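You operate a simulated robot arm through the tools that you are given. There is no shell and no other tool. Be economical: measure what you need, move in short steps, check, and stop when the job is done.

You run a simulated robot arm. Do the job below in one go: nothing can be reset, and whatever is moved stays where it is left.

Task
Shut the steel pack drawer.
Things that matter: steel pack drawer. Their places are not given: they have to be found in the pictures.

Only the result counts: the job must be done as asked and must still hold three seconds after the hand-in. Knocking over, shifting, dropping, spilling or breaking anything else fails it.

Robot
A 6-joint arm with a two-finger parallel gripper, fixed in place. Base frame: the origin is at the foot of the arm, x ahead of it, y to its left, z up. Units: mm, rad, N and s.
With the tool pointing down near the work surface it reaches from about 220 to 660 mm from the base axis. Its first joint turns from -1.152 to 1.152 rad. Payload 2.9 kg.
Tool frame: the origin (TCP) lies between the finger pads and is the grasp point; the fingertips stand 30 mm ahead of it; z points along the fingers, y is the line along which they close. Largest opening 110 mm; finger width 20, thickness 10; the body of the gripper, 48 by 112 mm, starts 55 mm behind the TCP.
Orientation is told as [roll, pitch, yaw] about the base's x, y, z axes, in that order, counted from this pose: with the fingers straight down and closing along the base's y, the tool's x points along the base's -x, its y along +y and its z along -z.

Tools
- The arm moves only by the tool servo_tool. Its argument "plan" is a list of rows, each a list of 3 entries, a list of its own where there are three numbers: the shift along the base's x, y, z in mm, then the turn, a rotation vector about the base's x, y, z in rad, then the opening in per cent of the stroke, from 0 (shut) to 100 (fully open). In form: [[[tx, ty, tz], [wx, wy, wz], hand], ...]. A call has 1 to 8 rows; each row is the pose to reach, as a shift and turn from the pose commanded when the call began. Each row takes 0.2 s and may step no farther than 50 mm and 0.15 rad from the row before; otherwise, or with a gripper value out of range, the whole call is refused. Where a pose cannot be reached the arm comes as near as it can. A force on the tool above 40 N (or 10 N above the force at the start of the call, whichever is more), or a blocked arm, ends the call early, and 0.2 s more pass. The fingers move at their own pace (about 108 mm/s each) and stop on an object; they squeeze with about 23 N. The grip force told is the motor's: it shows also when the fingers shut on nothing. Time passes only in rows, and 0.2 s behind the last, so rows that repeat a pose let the fingers close. The reply holds the time, the measured pose of the TCP, the force on the tool along the base axes, the opening and the grip force, in the units named above and with some noise.
- Cameras (640 x 400 px; columns grow to the right, rows downward): "scene" is fixed at [69.3, 444.7, 1359.8]; the picture's right is [-0.74, -0.68, 0.00], its down [-0.53, 0.58, -0.62] and it looks along [0.42, -0.46, -0.78] (base axes); focal length 324 px, centre (320, 200). "wrist" rides on the gripper at [-36, 0, -57] in the tool frame; the picture's right is [0.00, -1.00, 0.00], its down [0.97, 0.00, -0.24] and it looks along [0.24, 0.00, 0.97] (tool axes); focal length 218 px, centre (320, 200).
- camera(camera): a new picture of that camera. It takes no simulated time.
- locate(camera, pixels): there is no depth. For up to 12 entries [column, row, z] of the newest picture of that camera ("zoom" is the newest enlarged one), the place [x, y] in the base frame at which the ray of that pixel passes the height z, good to about 2 mm. It takes no simulated time.
- close_up(camera, box): a new picture of the part [left, top, right, bottom] of that camera's present view, enlarged. It takes no simulated time.
- finish_job(): hands the job in; it is judged then, once.

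Keep the steps short. Do not move on a guess: measure, check each grasp and each placing, and mend mistakes. In all there are 60 turns and 20 pictures (those below and enlarged ones count). Leave the gripper open and the arm clear of the work at the hand-in unless told otherwise, and finish with a single line.

The tools are called after ">>>" as a command line: name --argument value ..., lists and objects as JSON in quotes. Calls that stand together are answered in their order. servo_tool: Moves the arm, as the interface text tells. Its arguments: {"type":"object","properties":{"plan":{"type":"array","items":{"type":"array"}}},"required":["plan"]} The other tools are called the same way: camera (camera) takes a picture; locate (camera, pixels) gives the place at which the rays of pixels pass given heights; close_up (camera, box) takes an enlarged picture of a part of a camera's view; finish_job () hands the job in.

At the start:

```text
time: 0.0
tool_pos: [512.8, -89.4, 914.1]
orientation: [0.001, 0.002, -0.001]
force: [-0.3, 0.2, 0.3]
gripper_width: 109.8
gripper_force: 0.0
```

scene: 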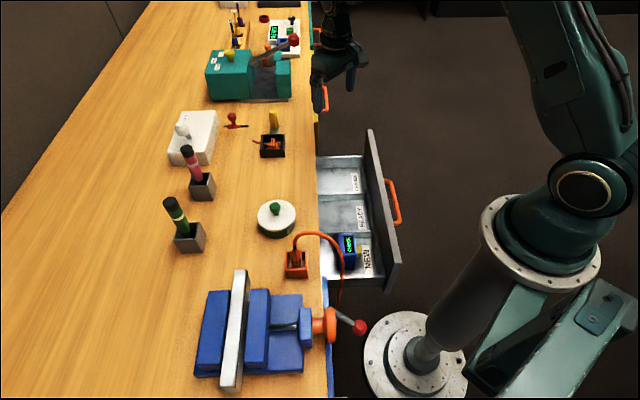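
wrist: 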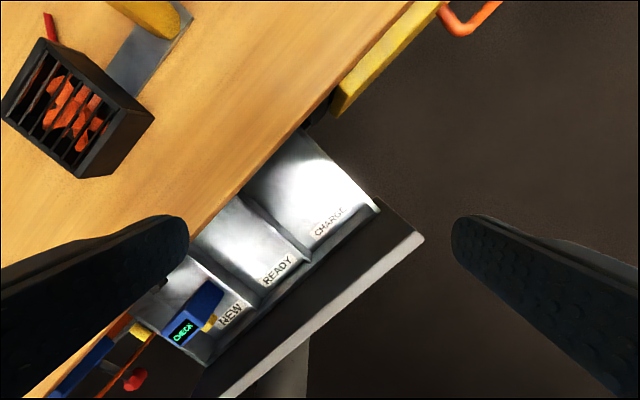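

I see an open drawer at about scene (350,220), with a blue device and a cable near (345,250). I'll enlarge both views before moving.

>>> close_up --camera "scene" --box '[250, 120, 430, 350]'

>>> close_up --camera "wrist" --box '[20, 130, 440, 400]'

```text
1.74 times, centred on (340, 235) of scene
```

zoom: 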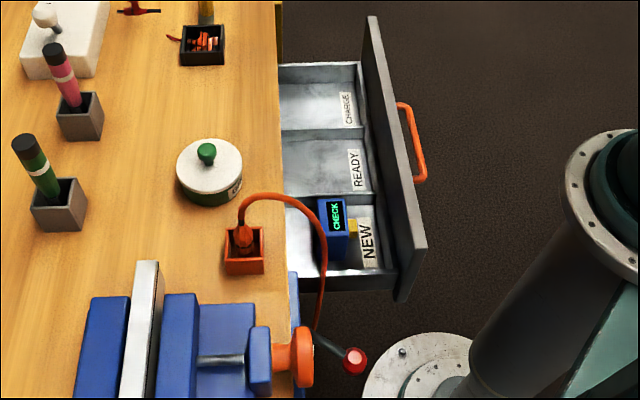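

```text
1.48 times, centred on (230, 265) of wrist
```

zoom: 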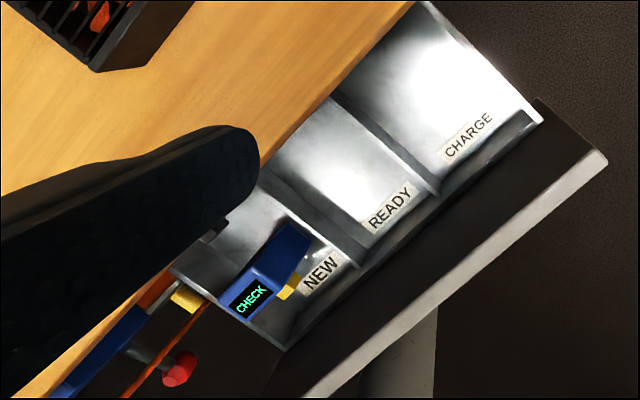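

The blue pack stands in the NEW bay with its display on top, and it may stand above the drawer rim. I'll measure heights by comparing rays from both cameras: display centre, drawer front, bench edge and cable.

>>> locate --camera "scene" --pixels '[[349, 244, 650], [349, 244, 600], [349, 244, 550], [369, 130, 650], [369, 130, 600], [401, 263, 650], [401, 263, 600], [318, 158, 650], [321, 262, 650], [393, 200, 600], [393, 200, 550], [341, 300, 600]]'

>>> locate --camera "wrist" --pixels '[[183, 332, 650], [183, 332, 600], [183, 332, 550], [423, 238, 650], [423, 238, 600], [378, 207, 650], [378, 207, 600], [303, 128, 650], [210, 370, 600], [222, 397, 600], [213, 322, 600], [213, 322, 550]]'

```text
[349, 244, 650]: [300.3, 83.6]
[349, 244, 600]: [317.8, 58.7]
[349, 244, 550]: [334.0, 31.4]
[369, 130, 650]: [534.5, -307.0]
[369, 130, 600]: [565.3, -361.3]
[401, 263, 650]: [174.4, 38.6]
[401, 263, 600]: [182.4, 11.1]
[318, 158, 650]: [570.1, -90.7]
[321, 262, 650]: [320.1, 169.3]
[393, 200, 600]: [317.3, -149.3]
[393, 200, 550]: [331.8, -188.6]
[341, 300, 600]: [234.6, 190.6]
```

```text
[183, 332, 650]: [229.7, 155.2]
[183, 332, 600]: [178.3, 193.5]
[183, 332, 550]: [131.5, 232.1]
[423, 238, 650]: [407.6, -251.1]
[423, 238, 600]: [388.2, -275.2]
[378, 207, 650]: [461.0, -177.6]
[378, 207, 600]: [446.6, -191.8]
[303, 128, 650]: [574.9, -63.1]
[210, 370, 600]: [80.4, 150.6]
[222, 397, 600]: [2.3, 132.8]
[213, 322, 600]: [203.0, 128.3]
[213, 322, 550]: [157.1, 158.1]
```

Comparing the rays gives: bench top z≈800, drawer front top z≈750, drawer rim ≈675 and pack top ≈700. The front runs along (0.73,-0.68), so closing is along (0.68,0.73). The cable seems to hang beyond the near end of the front. I'll move back at safe height to a place in front of the drawer, yaw to line up, and shut the fingers.

>>> servo_tool --plan '[[[-28, 0, 0], [0, 0, 0.1], 50], [[-57, 0, 0], [0, 0, 0.2], 0], [[-85, 0, 0], [0, 0, 0.3], 0], [[-114, 0, 0], [0, 0, 0.41], 0], [[-142, 0, 0], [0, 0, 0.51], 0], [[-171, 0, 0], [0, 0, 0.62], 0], [[-200, 0, 0], [0, 0, 0.72], 0], [[-228, 0, 0], [0, 0, 0.82], 0]]'

>>> camera --camera "wrist"

>>> camera --camera "scene"

```text
time: 1.8
tool_pos: [286.8, -87.3, 912.2]
orientation: [-0.001, 0.0, 0.821]
force: [0.1, 0.0, 0.3]
gripper_width: 0.0
gripper_force: 23.1
```

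```text
15 pictures are left
```

wrist: 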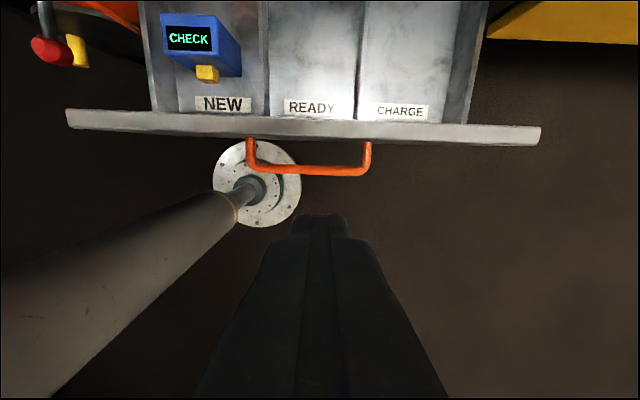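

```text
14 pictures are left
```

scene: 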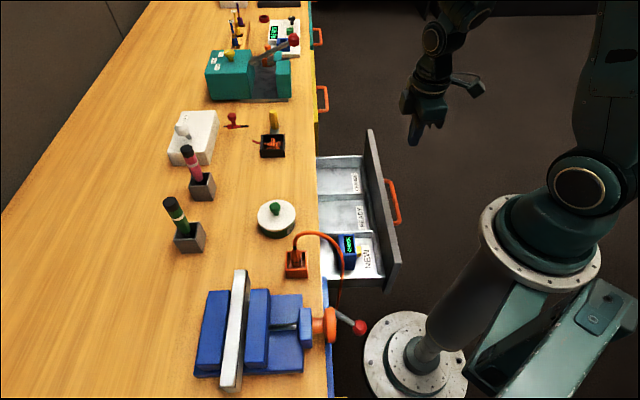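

Now the wrist view is square to the drawer: front top edge from (66,118) to (540,136), handle at (250..370,170), pack at (200,40). I'll measure corners in both pictures at plausible heights.

>>> locate --camera "wrist" --pixels '[[66, 127, 750], [66, 127, 700], [540, 144, 750], [540, 144, 700], [308, 170, 750], [308, 170, 700], [190, 38, 700], [190, 38, 750], [500, 38, 750], [500, 38, 700], [80, 48, 750], [80, 48, 800]]'

>>> locate --camera "scene" --pixels '[[401, 263, 750], [401, 263, 700], [372, 129, 750], [372, 129, 700], [396, 200, 750], [396, 200, 700], [349, 244, 700], [349, 244, 750], [342, 290, 750], [342, 290, 700], [318, 200, 800], [360, 327, 800]]'

```text
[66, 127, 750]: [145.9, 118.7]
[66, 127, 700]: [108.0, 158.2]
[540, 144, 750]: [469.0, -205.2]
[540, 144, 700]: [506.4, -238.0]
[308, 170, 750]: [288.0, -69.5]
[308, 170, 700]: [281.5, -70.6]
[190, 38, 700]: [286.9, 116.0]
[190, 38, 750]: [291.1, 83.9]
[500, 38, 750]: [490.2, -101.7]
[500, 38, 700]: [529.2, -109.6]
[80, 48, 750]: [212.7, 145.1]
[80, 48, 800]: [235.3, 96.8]
```

```text
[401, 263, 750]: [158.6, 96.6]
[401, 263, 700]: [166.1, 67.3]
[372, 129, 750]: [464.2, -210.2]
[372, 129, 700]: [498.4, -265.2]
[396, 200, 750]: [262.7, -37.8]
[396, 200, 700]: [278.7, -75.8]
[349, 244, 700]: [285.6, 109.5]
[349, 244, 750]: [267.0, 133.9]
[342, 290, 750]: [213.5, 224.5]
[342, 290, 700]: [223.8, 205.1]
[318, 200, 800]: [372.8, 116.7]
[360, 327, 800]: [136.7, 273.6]
```

The front top is at z≈755, the handle bar at z≈703, and the bench runs at 45°. The orange cable near wrist (100,15) worries me: the left overhang of the front could catch it. I'll zoom in on it from both cameras.

>>> close_up --camera "wrist" --box '[0, 0, 260, 160]'

>>> close_up --camera "scene" --box '[280, 220, 410, 340]'

```text
2.46 times, centred on (130, 80) of wrist
```

zoom: 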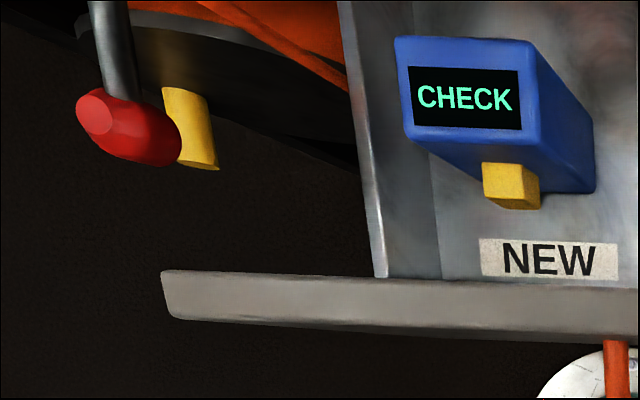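

```text
3.33 times, centred on (345, 280) of scene
```

zoom: 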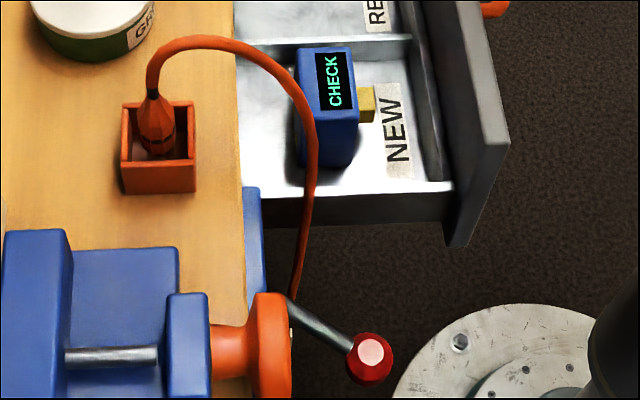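

The cable hangs vertically: in the wrist picture it runs (81,2)→(141,36) and disappears below behind the tray wall. I'll triangulate its x,y against the left end of the front.

>>> locate --camera "wrist" --pixels '[[100, 14, 750], [100, 14, 700], [100, 14, 600], [136, 34, 700], [136, 34, 600], [136, 34, 500], [152, 110, 675], [142, 2, 675], [468, 122, 675], [85, 45, 700], [85, 68, 700], [32, 45, 700]]'

>>> locate --camera "scene" --pixels '[[344, 280, 800], [344, 280, 750], [344, 280, 700], [344, 265, 800], [344, 265, 750], [338, 303, 750], [338, 303, 700], [338, 303, 600], [338, 303, 500], [335, 252, 850], [380, 278, 675], [356, 328, 780]]'

```text
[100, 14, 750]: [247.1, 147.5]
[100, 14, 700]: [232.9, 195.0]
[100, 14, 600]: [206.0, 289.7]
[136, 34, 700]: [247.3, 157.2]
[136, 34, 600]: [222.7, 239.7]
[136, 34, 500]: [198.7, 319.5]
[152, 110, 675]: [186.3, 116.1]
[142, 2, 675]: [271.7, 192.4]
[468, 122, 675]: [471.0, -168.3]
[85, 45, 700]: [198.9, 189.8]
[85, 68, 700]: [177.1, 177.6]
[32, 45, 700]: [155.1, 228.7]
```

```text
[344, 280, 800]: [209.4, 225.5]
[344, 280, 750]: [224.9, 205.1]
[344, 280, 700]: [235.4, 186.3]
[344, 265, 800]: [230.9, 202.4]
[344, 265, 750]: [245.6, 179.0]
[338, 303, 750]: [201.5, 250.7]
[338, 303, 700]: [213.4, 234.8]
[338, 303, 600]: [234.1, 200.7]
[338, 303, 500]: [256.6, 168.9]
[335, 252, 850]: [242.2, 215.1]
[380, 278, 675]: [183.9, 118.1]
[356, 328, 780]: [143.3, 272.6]
```

The cable hangs at about (233,197), only ~5–10 mm past the left end of the front. That's too close to guess. I'll move over the line of that end, staying high, and look straight along the sliding direction.

>>> servo_tool --plan '[[[-18, 36, 5], [0, 0, -0.035], 0], [[-36, 73, 10], [0, 0, -0.035], 0], [[-54, 109, 10], [0, 0, -0.035], 0], [[-72, 145, 10], [0, 0, -0.035], 0], [[-90, 182, 10], [0, 0, -0.035], 0], [[-107, 218, 10], [0, 0, -0.035], 0], [[-107, 218, 10], [0, 0, -0.035], 0]]'

>>> camera --camera "wrist"

```text
time: 3.4
tool_pos: [198.4, 144.5, 926.4]
orientation: [-0.002, 0.002, 0.785]
force: [0.2, -0.6, -0.5]
gripper_width: 0.2
gripper_force: 23.0
out of reach, approached as far as the arm can: row 3, 4, 5, 6, 7
```

```text
11 pictures are left
```

wrist: 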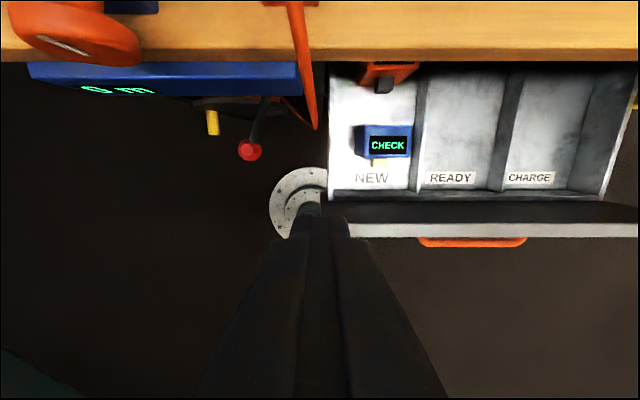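

Now I look nearly along the slide line (col 320 ≈ t 38). Cable at cols 300–315, tray left wall at col 328. I'll enlarge this area.

>>> close_up --camera "wrist" --box '[240, 0, 440, 250]'

>>> close_up --camera "wrist" --box '[270, 60, 370, 135]'

```text
1.60 times, centred on (340, 125) of wrist
```

zoom: 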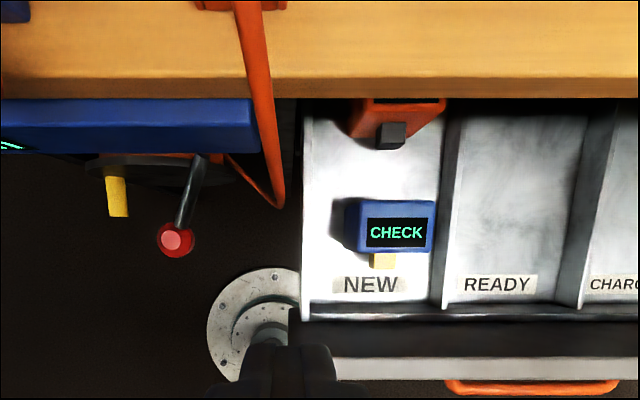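

```text
5.33 times, centred on (320, 98) of wrist
```

zoom: 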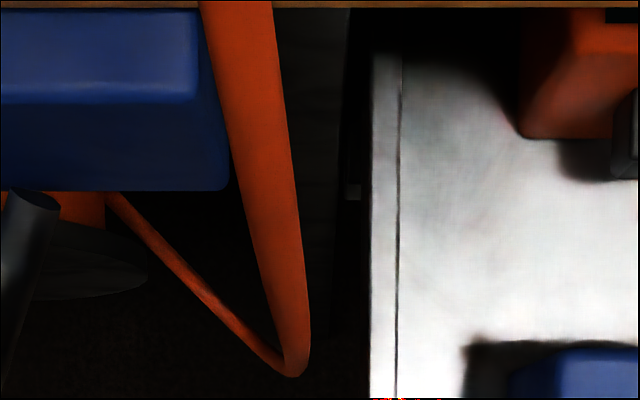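

Result: the end of the front is at t≈38 and the cable's right edge at t≈34, so the cable clears by about 4 mm. The slide is at exactly 45°. Pack top (703) is below the front's top (~760). I'll push on the handle bar (282,-71, z≈703), which keeps the gripper short of the bench edge, and go in small steps. First I'll move back in front of the handle, staying high.

>>> servo_tool --plan '[[[15, -40, -5], [0, 0, 0], 0], [[30, -80, -10], [0, 0, 0], 0], [[42, -120, -10], [0, 0, 0], 0], [[54, -160, -10], [0, 0, 0], 0], [[66, -192, -10], [0, 0, 0], 0], [[75, -224, -10], [0, 0, 0], 0]]'

```text
time: 4.8
tool_pos: [271.8, -81.3, 915.8]
orientation: [0.001, 0.0, 0.787]
force: [0.7, 0.0, 0.1]
gripper_width: 0.0
gripper_force: 22.7
out of reach, approached as far as the arm can: row 1, 2, 3
```

The tool is at (272,-81,916). I'll shift to (254,-99), about 39 mm in front of the bar, then lower to z≈760 and check.

>>> servo_tool --plan '[[[-18, -18, 0], [0, 0, 0], 0], [[-18, -18, -40], [0, 0, 0], 0], [[-18, -18, -80], [0, 0, 0], 0], [[-18, -18, -120], [0, 0, 0], 0], [[-18, -18, -156], [0, 0, 0], 0], [[-18, -18, -156], [0, 0, 0], 0]]'

>>> camera --camera "wrist"

```text
time: 6.2
tool_pos: [252.8, -97.3, 760.2]
orientation: [-0.002, 0.001, 0.786]
force: [-0.2, -0.7, 0.5]
gripper_width: 0.0
gripper_force: 23.1
```

```text
8 pictures are left
```

wrist: 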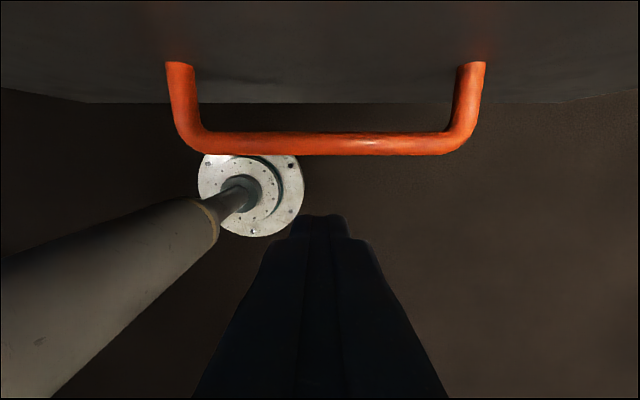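

Fingers are centred on the handle with the bar just ahead. I'll lower to z≈708 and approach slowly until contact.

>>> servo_tool --plan '[[[0, 0, -26], [0, 0, 0], 0], [[0, 0, -52], [0, 0, 0], 0], [[7, 7, -52], [0, 0, 0], 0], [[14, 14, -52], [0, 0, 0], 0], [[18, 18, -52], [0, 0, 0], 0], [[22, 22, -52], [0, 0, 0], 0], [[26, 26, -52], [0, 0, 0], 0], [[30, 30, -52], [0, 0, 0], 0]]'

```text
time: 8.0
tool_pos: [283.5, -69.1, 709.7]
orientation: [0.0, 0.0, 0.784]
force: [-0.6, 0.5, -0.4]
gripper_width: 0.0
gripper_force: 23.1
```

No force is felt, though the fingers should have reached the bar. I'll look.

>>> camera --camera "wrist"

```text
7 pictures are left
```

wrist: 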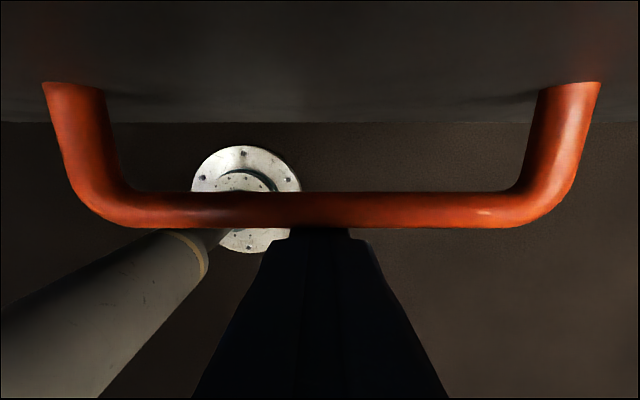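

The bar touches the finger fronts and the force is low. Now I'll push slowly along (0.707,0.707) by 45 mm.

>>> servo_tool --plan '[[[3, 3, 0], [0, 0, 0], 0], [[7, 7, 0], [0, 0, 0], 0], [[11, 11, 0], [0, 0, 0], 0], [[15, 15, 0], [0, 0, 0], 0], [[19, 19, 0], [0, 0, 0], 0], [[24, 24, 0], [0, 0, 0], 0], [[29, 29, 0], [0, 0, 0], 0], [[32, 32, 0], [0, 0, 0], 0]]'

>>> close_up --camera "scene" --box '[270, 130, 430, 330]'

```text
time: 9.8
tool_pos: [315.1, -36.7, 711.2]
orientation: [0.003, -0.001, 0.786]
force: [-1.2, -1.3, 0.4]
gripper_width: 0.0
gripper_force: 23.1
```

```text
2.00 times, centred on (350, 230) of scene
```

zoom: 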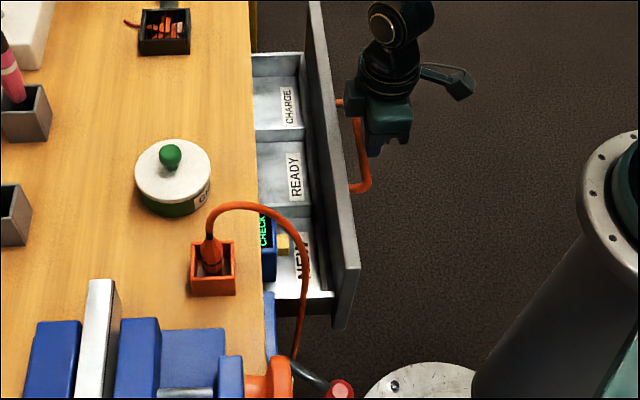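

The drawer slides freely (≈2 N) and the pack stands steady. I'll go 28 mm more, still short of the cable, watching the force.

>>> servo_tool --plan '[[[3, 3, 0], [0, 0, 0], 0], [[6, 6, 0], [0, 0, 0], 0], [[9, 9, 0], [0, 0, 0], 0], [[12, 12, 0], [0, 0, 0], 0], [[15, 15, 0], [0, 0, 0], 0], [[18, 18, 0], [0, 0, 0], 0], [[20, 20, 0], [0, 0, 0], 0]]'

>>> close_up --camera "scene" --box '[270, 180, 400, 330]'

```text
time: 11.4
tool_pos: [334.5, -16.4, 712.2]
orientation: [0.0, 0.0, 0.785]
force: [0.0, -1.0, -0.6]
gripper_width: 0.4
gripper_force: 23.0
```

```text
2.67 times, centred on (335, 255) of scene
```

zoom: 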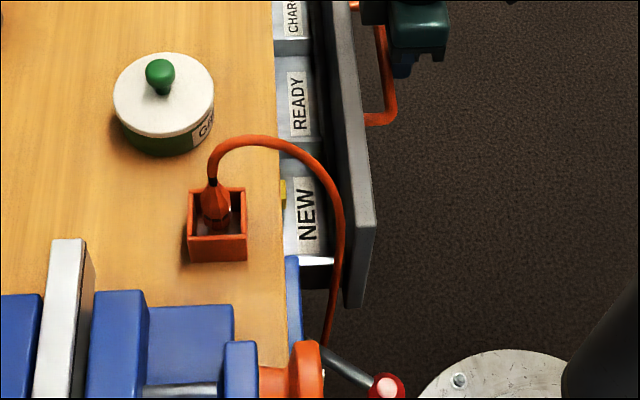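

Still free, pack under the bench edge. I'll advance 28 mm, so the front's end comes level with the cable, then check whether the cable moves.

>>> servo_tool --plan '[[[3, 3, 0], [0, 0, 0], 0], [[6, 6, 0], [0, 0, 0], 0], [[9, 9, 0], [0, 0, 0], 0], [[12, 12, 0], [0, 0, 0], 0], [[15, 15, 0], [0, 0, 0], 0], [[18, 18, 0], [0, 0, 0], 0], [[20, 20, 0], [0, 0, 0], 0]]'

>>> close_up --camera "scene" --box '[270, 180, 400, 330]'

```text
time: 13.0
tool_pos: [356.1, 3.4, 710.6]
orientation: [0.0, 0.0, 0.784]
force: [-0.9, -1.0, -0.2]
gripper_width: 0.0
gripper_force: 22.7
```

```text
2.67 times, centred on (335, 255) of scene
```

zoom: 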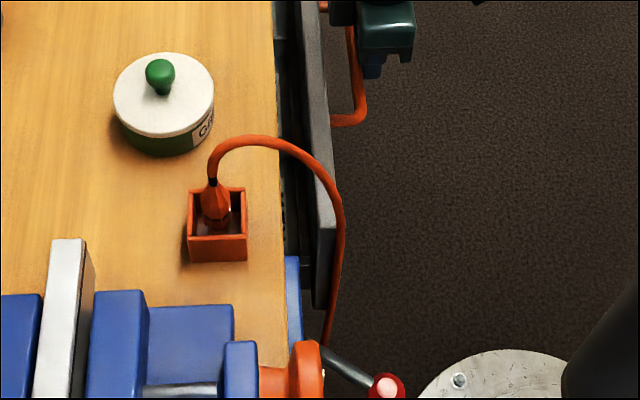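

The cable hasn't moved and the front has passed it cleanly. About 40 mm remains, so I'll keep pushing gently.

>>> servo_tool --plan '[[[3, 3, 0], [0, 0, 0], 0], [[6, 6, 0], [0, 0, 0], 0], [[9, 9, 0], [0, 0, 0], 0], [[12, 12, 0], [0, 0, 0], 0], [[15, 15, 0], [0, 0, 0], 0], [[18, 18, 0], [0, 0, 0], 0], [[21, 21, 0], [0, 0, 0], 0], [[23, 23, 0], [0, 0, 0], 0]]'

```text
time: 14.8
tool_pos: [377.4, 26.0, 710.3]
orientation: [0.0, 0.006, 0.783]
force: [-7.8, -8.0, 4.5]
gripper_width: 0.0
gripper_force: 22.6
```

The force has risen to 11 N, so a stop is near. I'll press slightly further in 1.5 mm steps to seat it.

>>> servo_tool --plan '[[[1, 1, 0], [0, 0, 0], 0], [[2, 2, 0], [0, 0, 0], 0], [[3, 3, 0], [0, 0, 0], 0], [[4, 4, 0], [0, 0, 0], 0]]'

>>> close_up --camera "scene" --box '[270, 80, 400, 330]'

```text
time: 15.8
tool_pos: [376.2, 25.0, 708.9]
orientation: [0.002, 0.017, 0.784]
force: [-23.1, -32.0, 0.4]
gripper_width: 0.0
gripper_force: 23.1
```

```text
1.60 times, centred on (335, 205) of scene
```

zoom: 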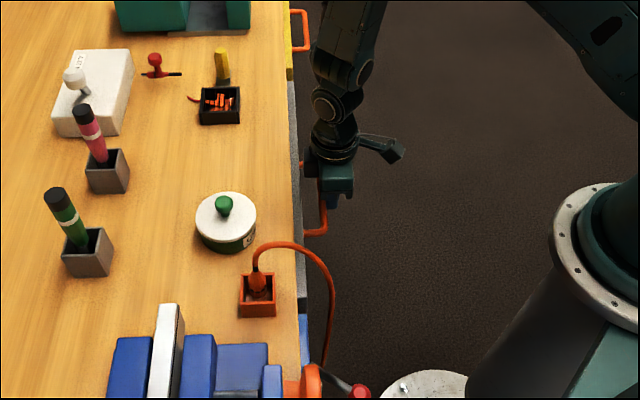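

It is at a hard stop (≈39 N) and the front looks level with the neighbouring yellow front. I'll back off straight, away from the handle, then measure it against that neighbour.

>>> servo_tool --plan '[[[-5, -5, 0], [0, 0, 0], 0], [[-15, -15, 0], [0, 0, 0], 0], [[-35, -35, 0], [0, 0, 0], 0], [[-60, -60, 0], [0, 0, 0], 0], [[-80, -80, 30], [0, 0, 0], 0], [[-90, -95, 75], [0, 0, 0], 30], [[-90, -105, 120], [0, 0, 0], 60], [[-90, -105, 165], [0, 0, 0], 100]]'

>>> camera --camera "wrist"

>>> close_up --camera "scene" --box '[270, 70, 400, 300]'

```text
time: 17.6
tool_pos: [292.6, -74.3, 877.2]
orientation: [0.002, 0.001, 0.785]
force: [-0.1, 0.1, 0.0]
gripper_width: 109.8
gripper_force: 0.1
```

```text
2 pictures are left
```

wrist: 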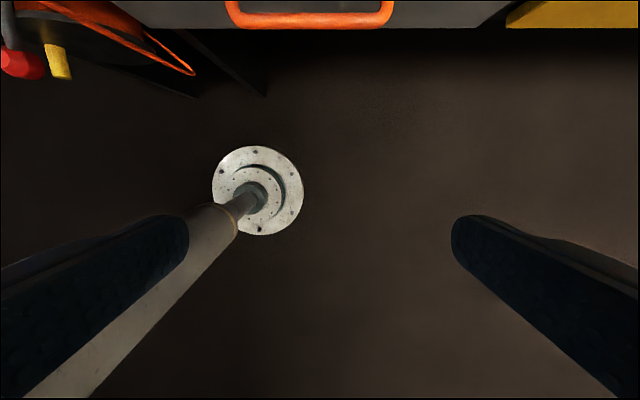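

```text
1.74 times, centred on (335, 185) of scene
```

zoom: 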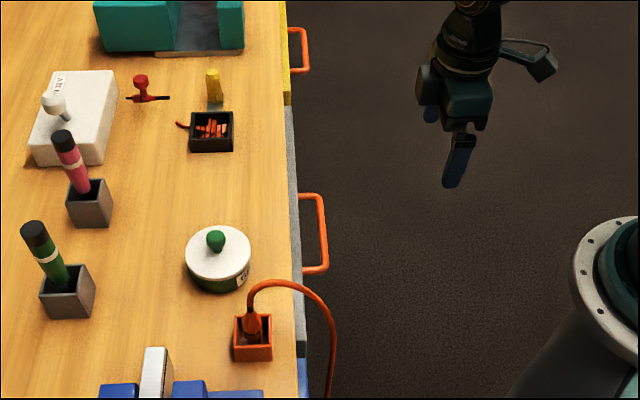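

The grey and yellow fronts both end at row 27 in the wrist view, so they are flush, and the drawer hasn't rebounded. The cable and other items are undisturbed, the gripper is open and the arm is clear. I'm handing the job in.

>>> finish_job

```text
The job is handed in.
```

The steel pack drawer is shut flush with the drawer beside it, nothing else was seen to move, and the gripper is open and clear.
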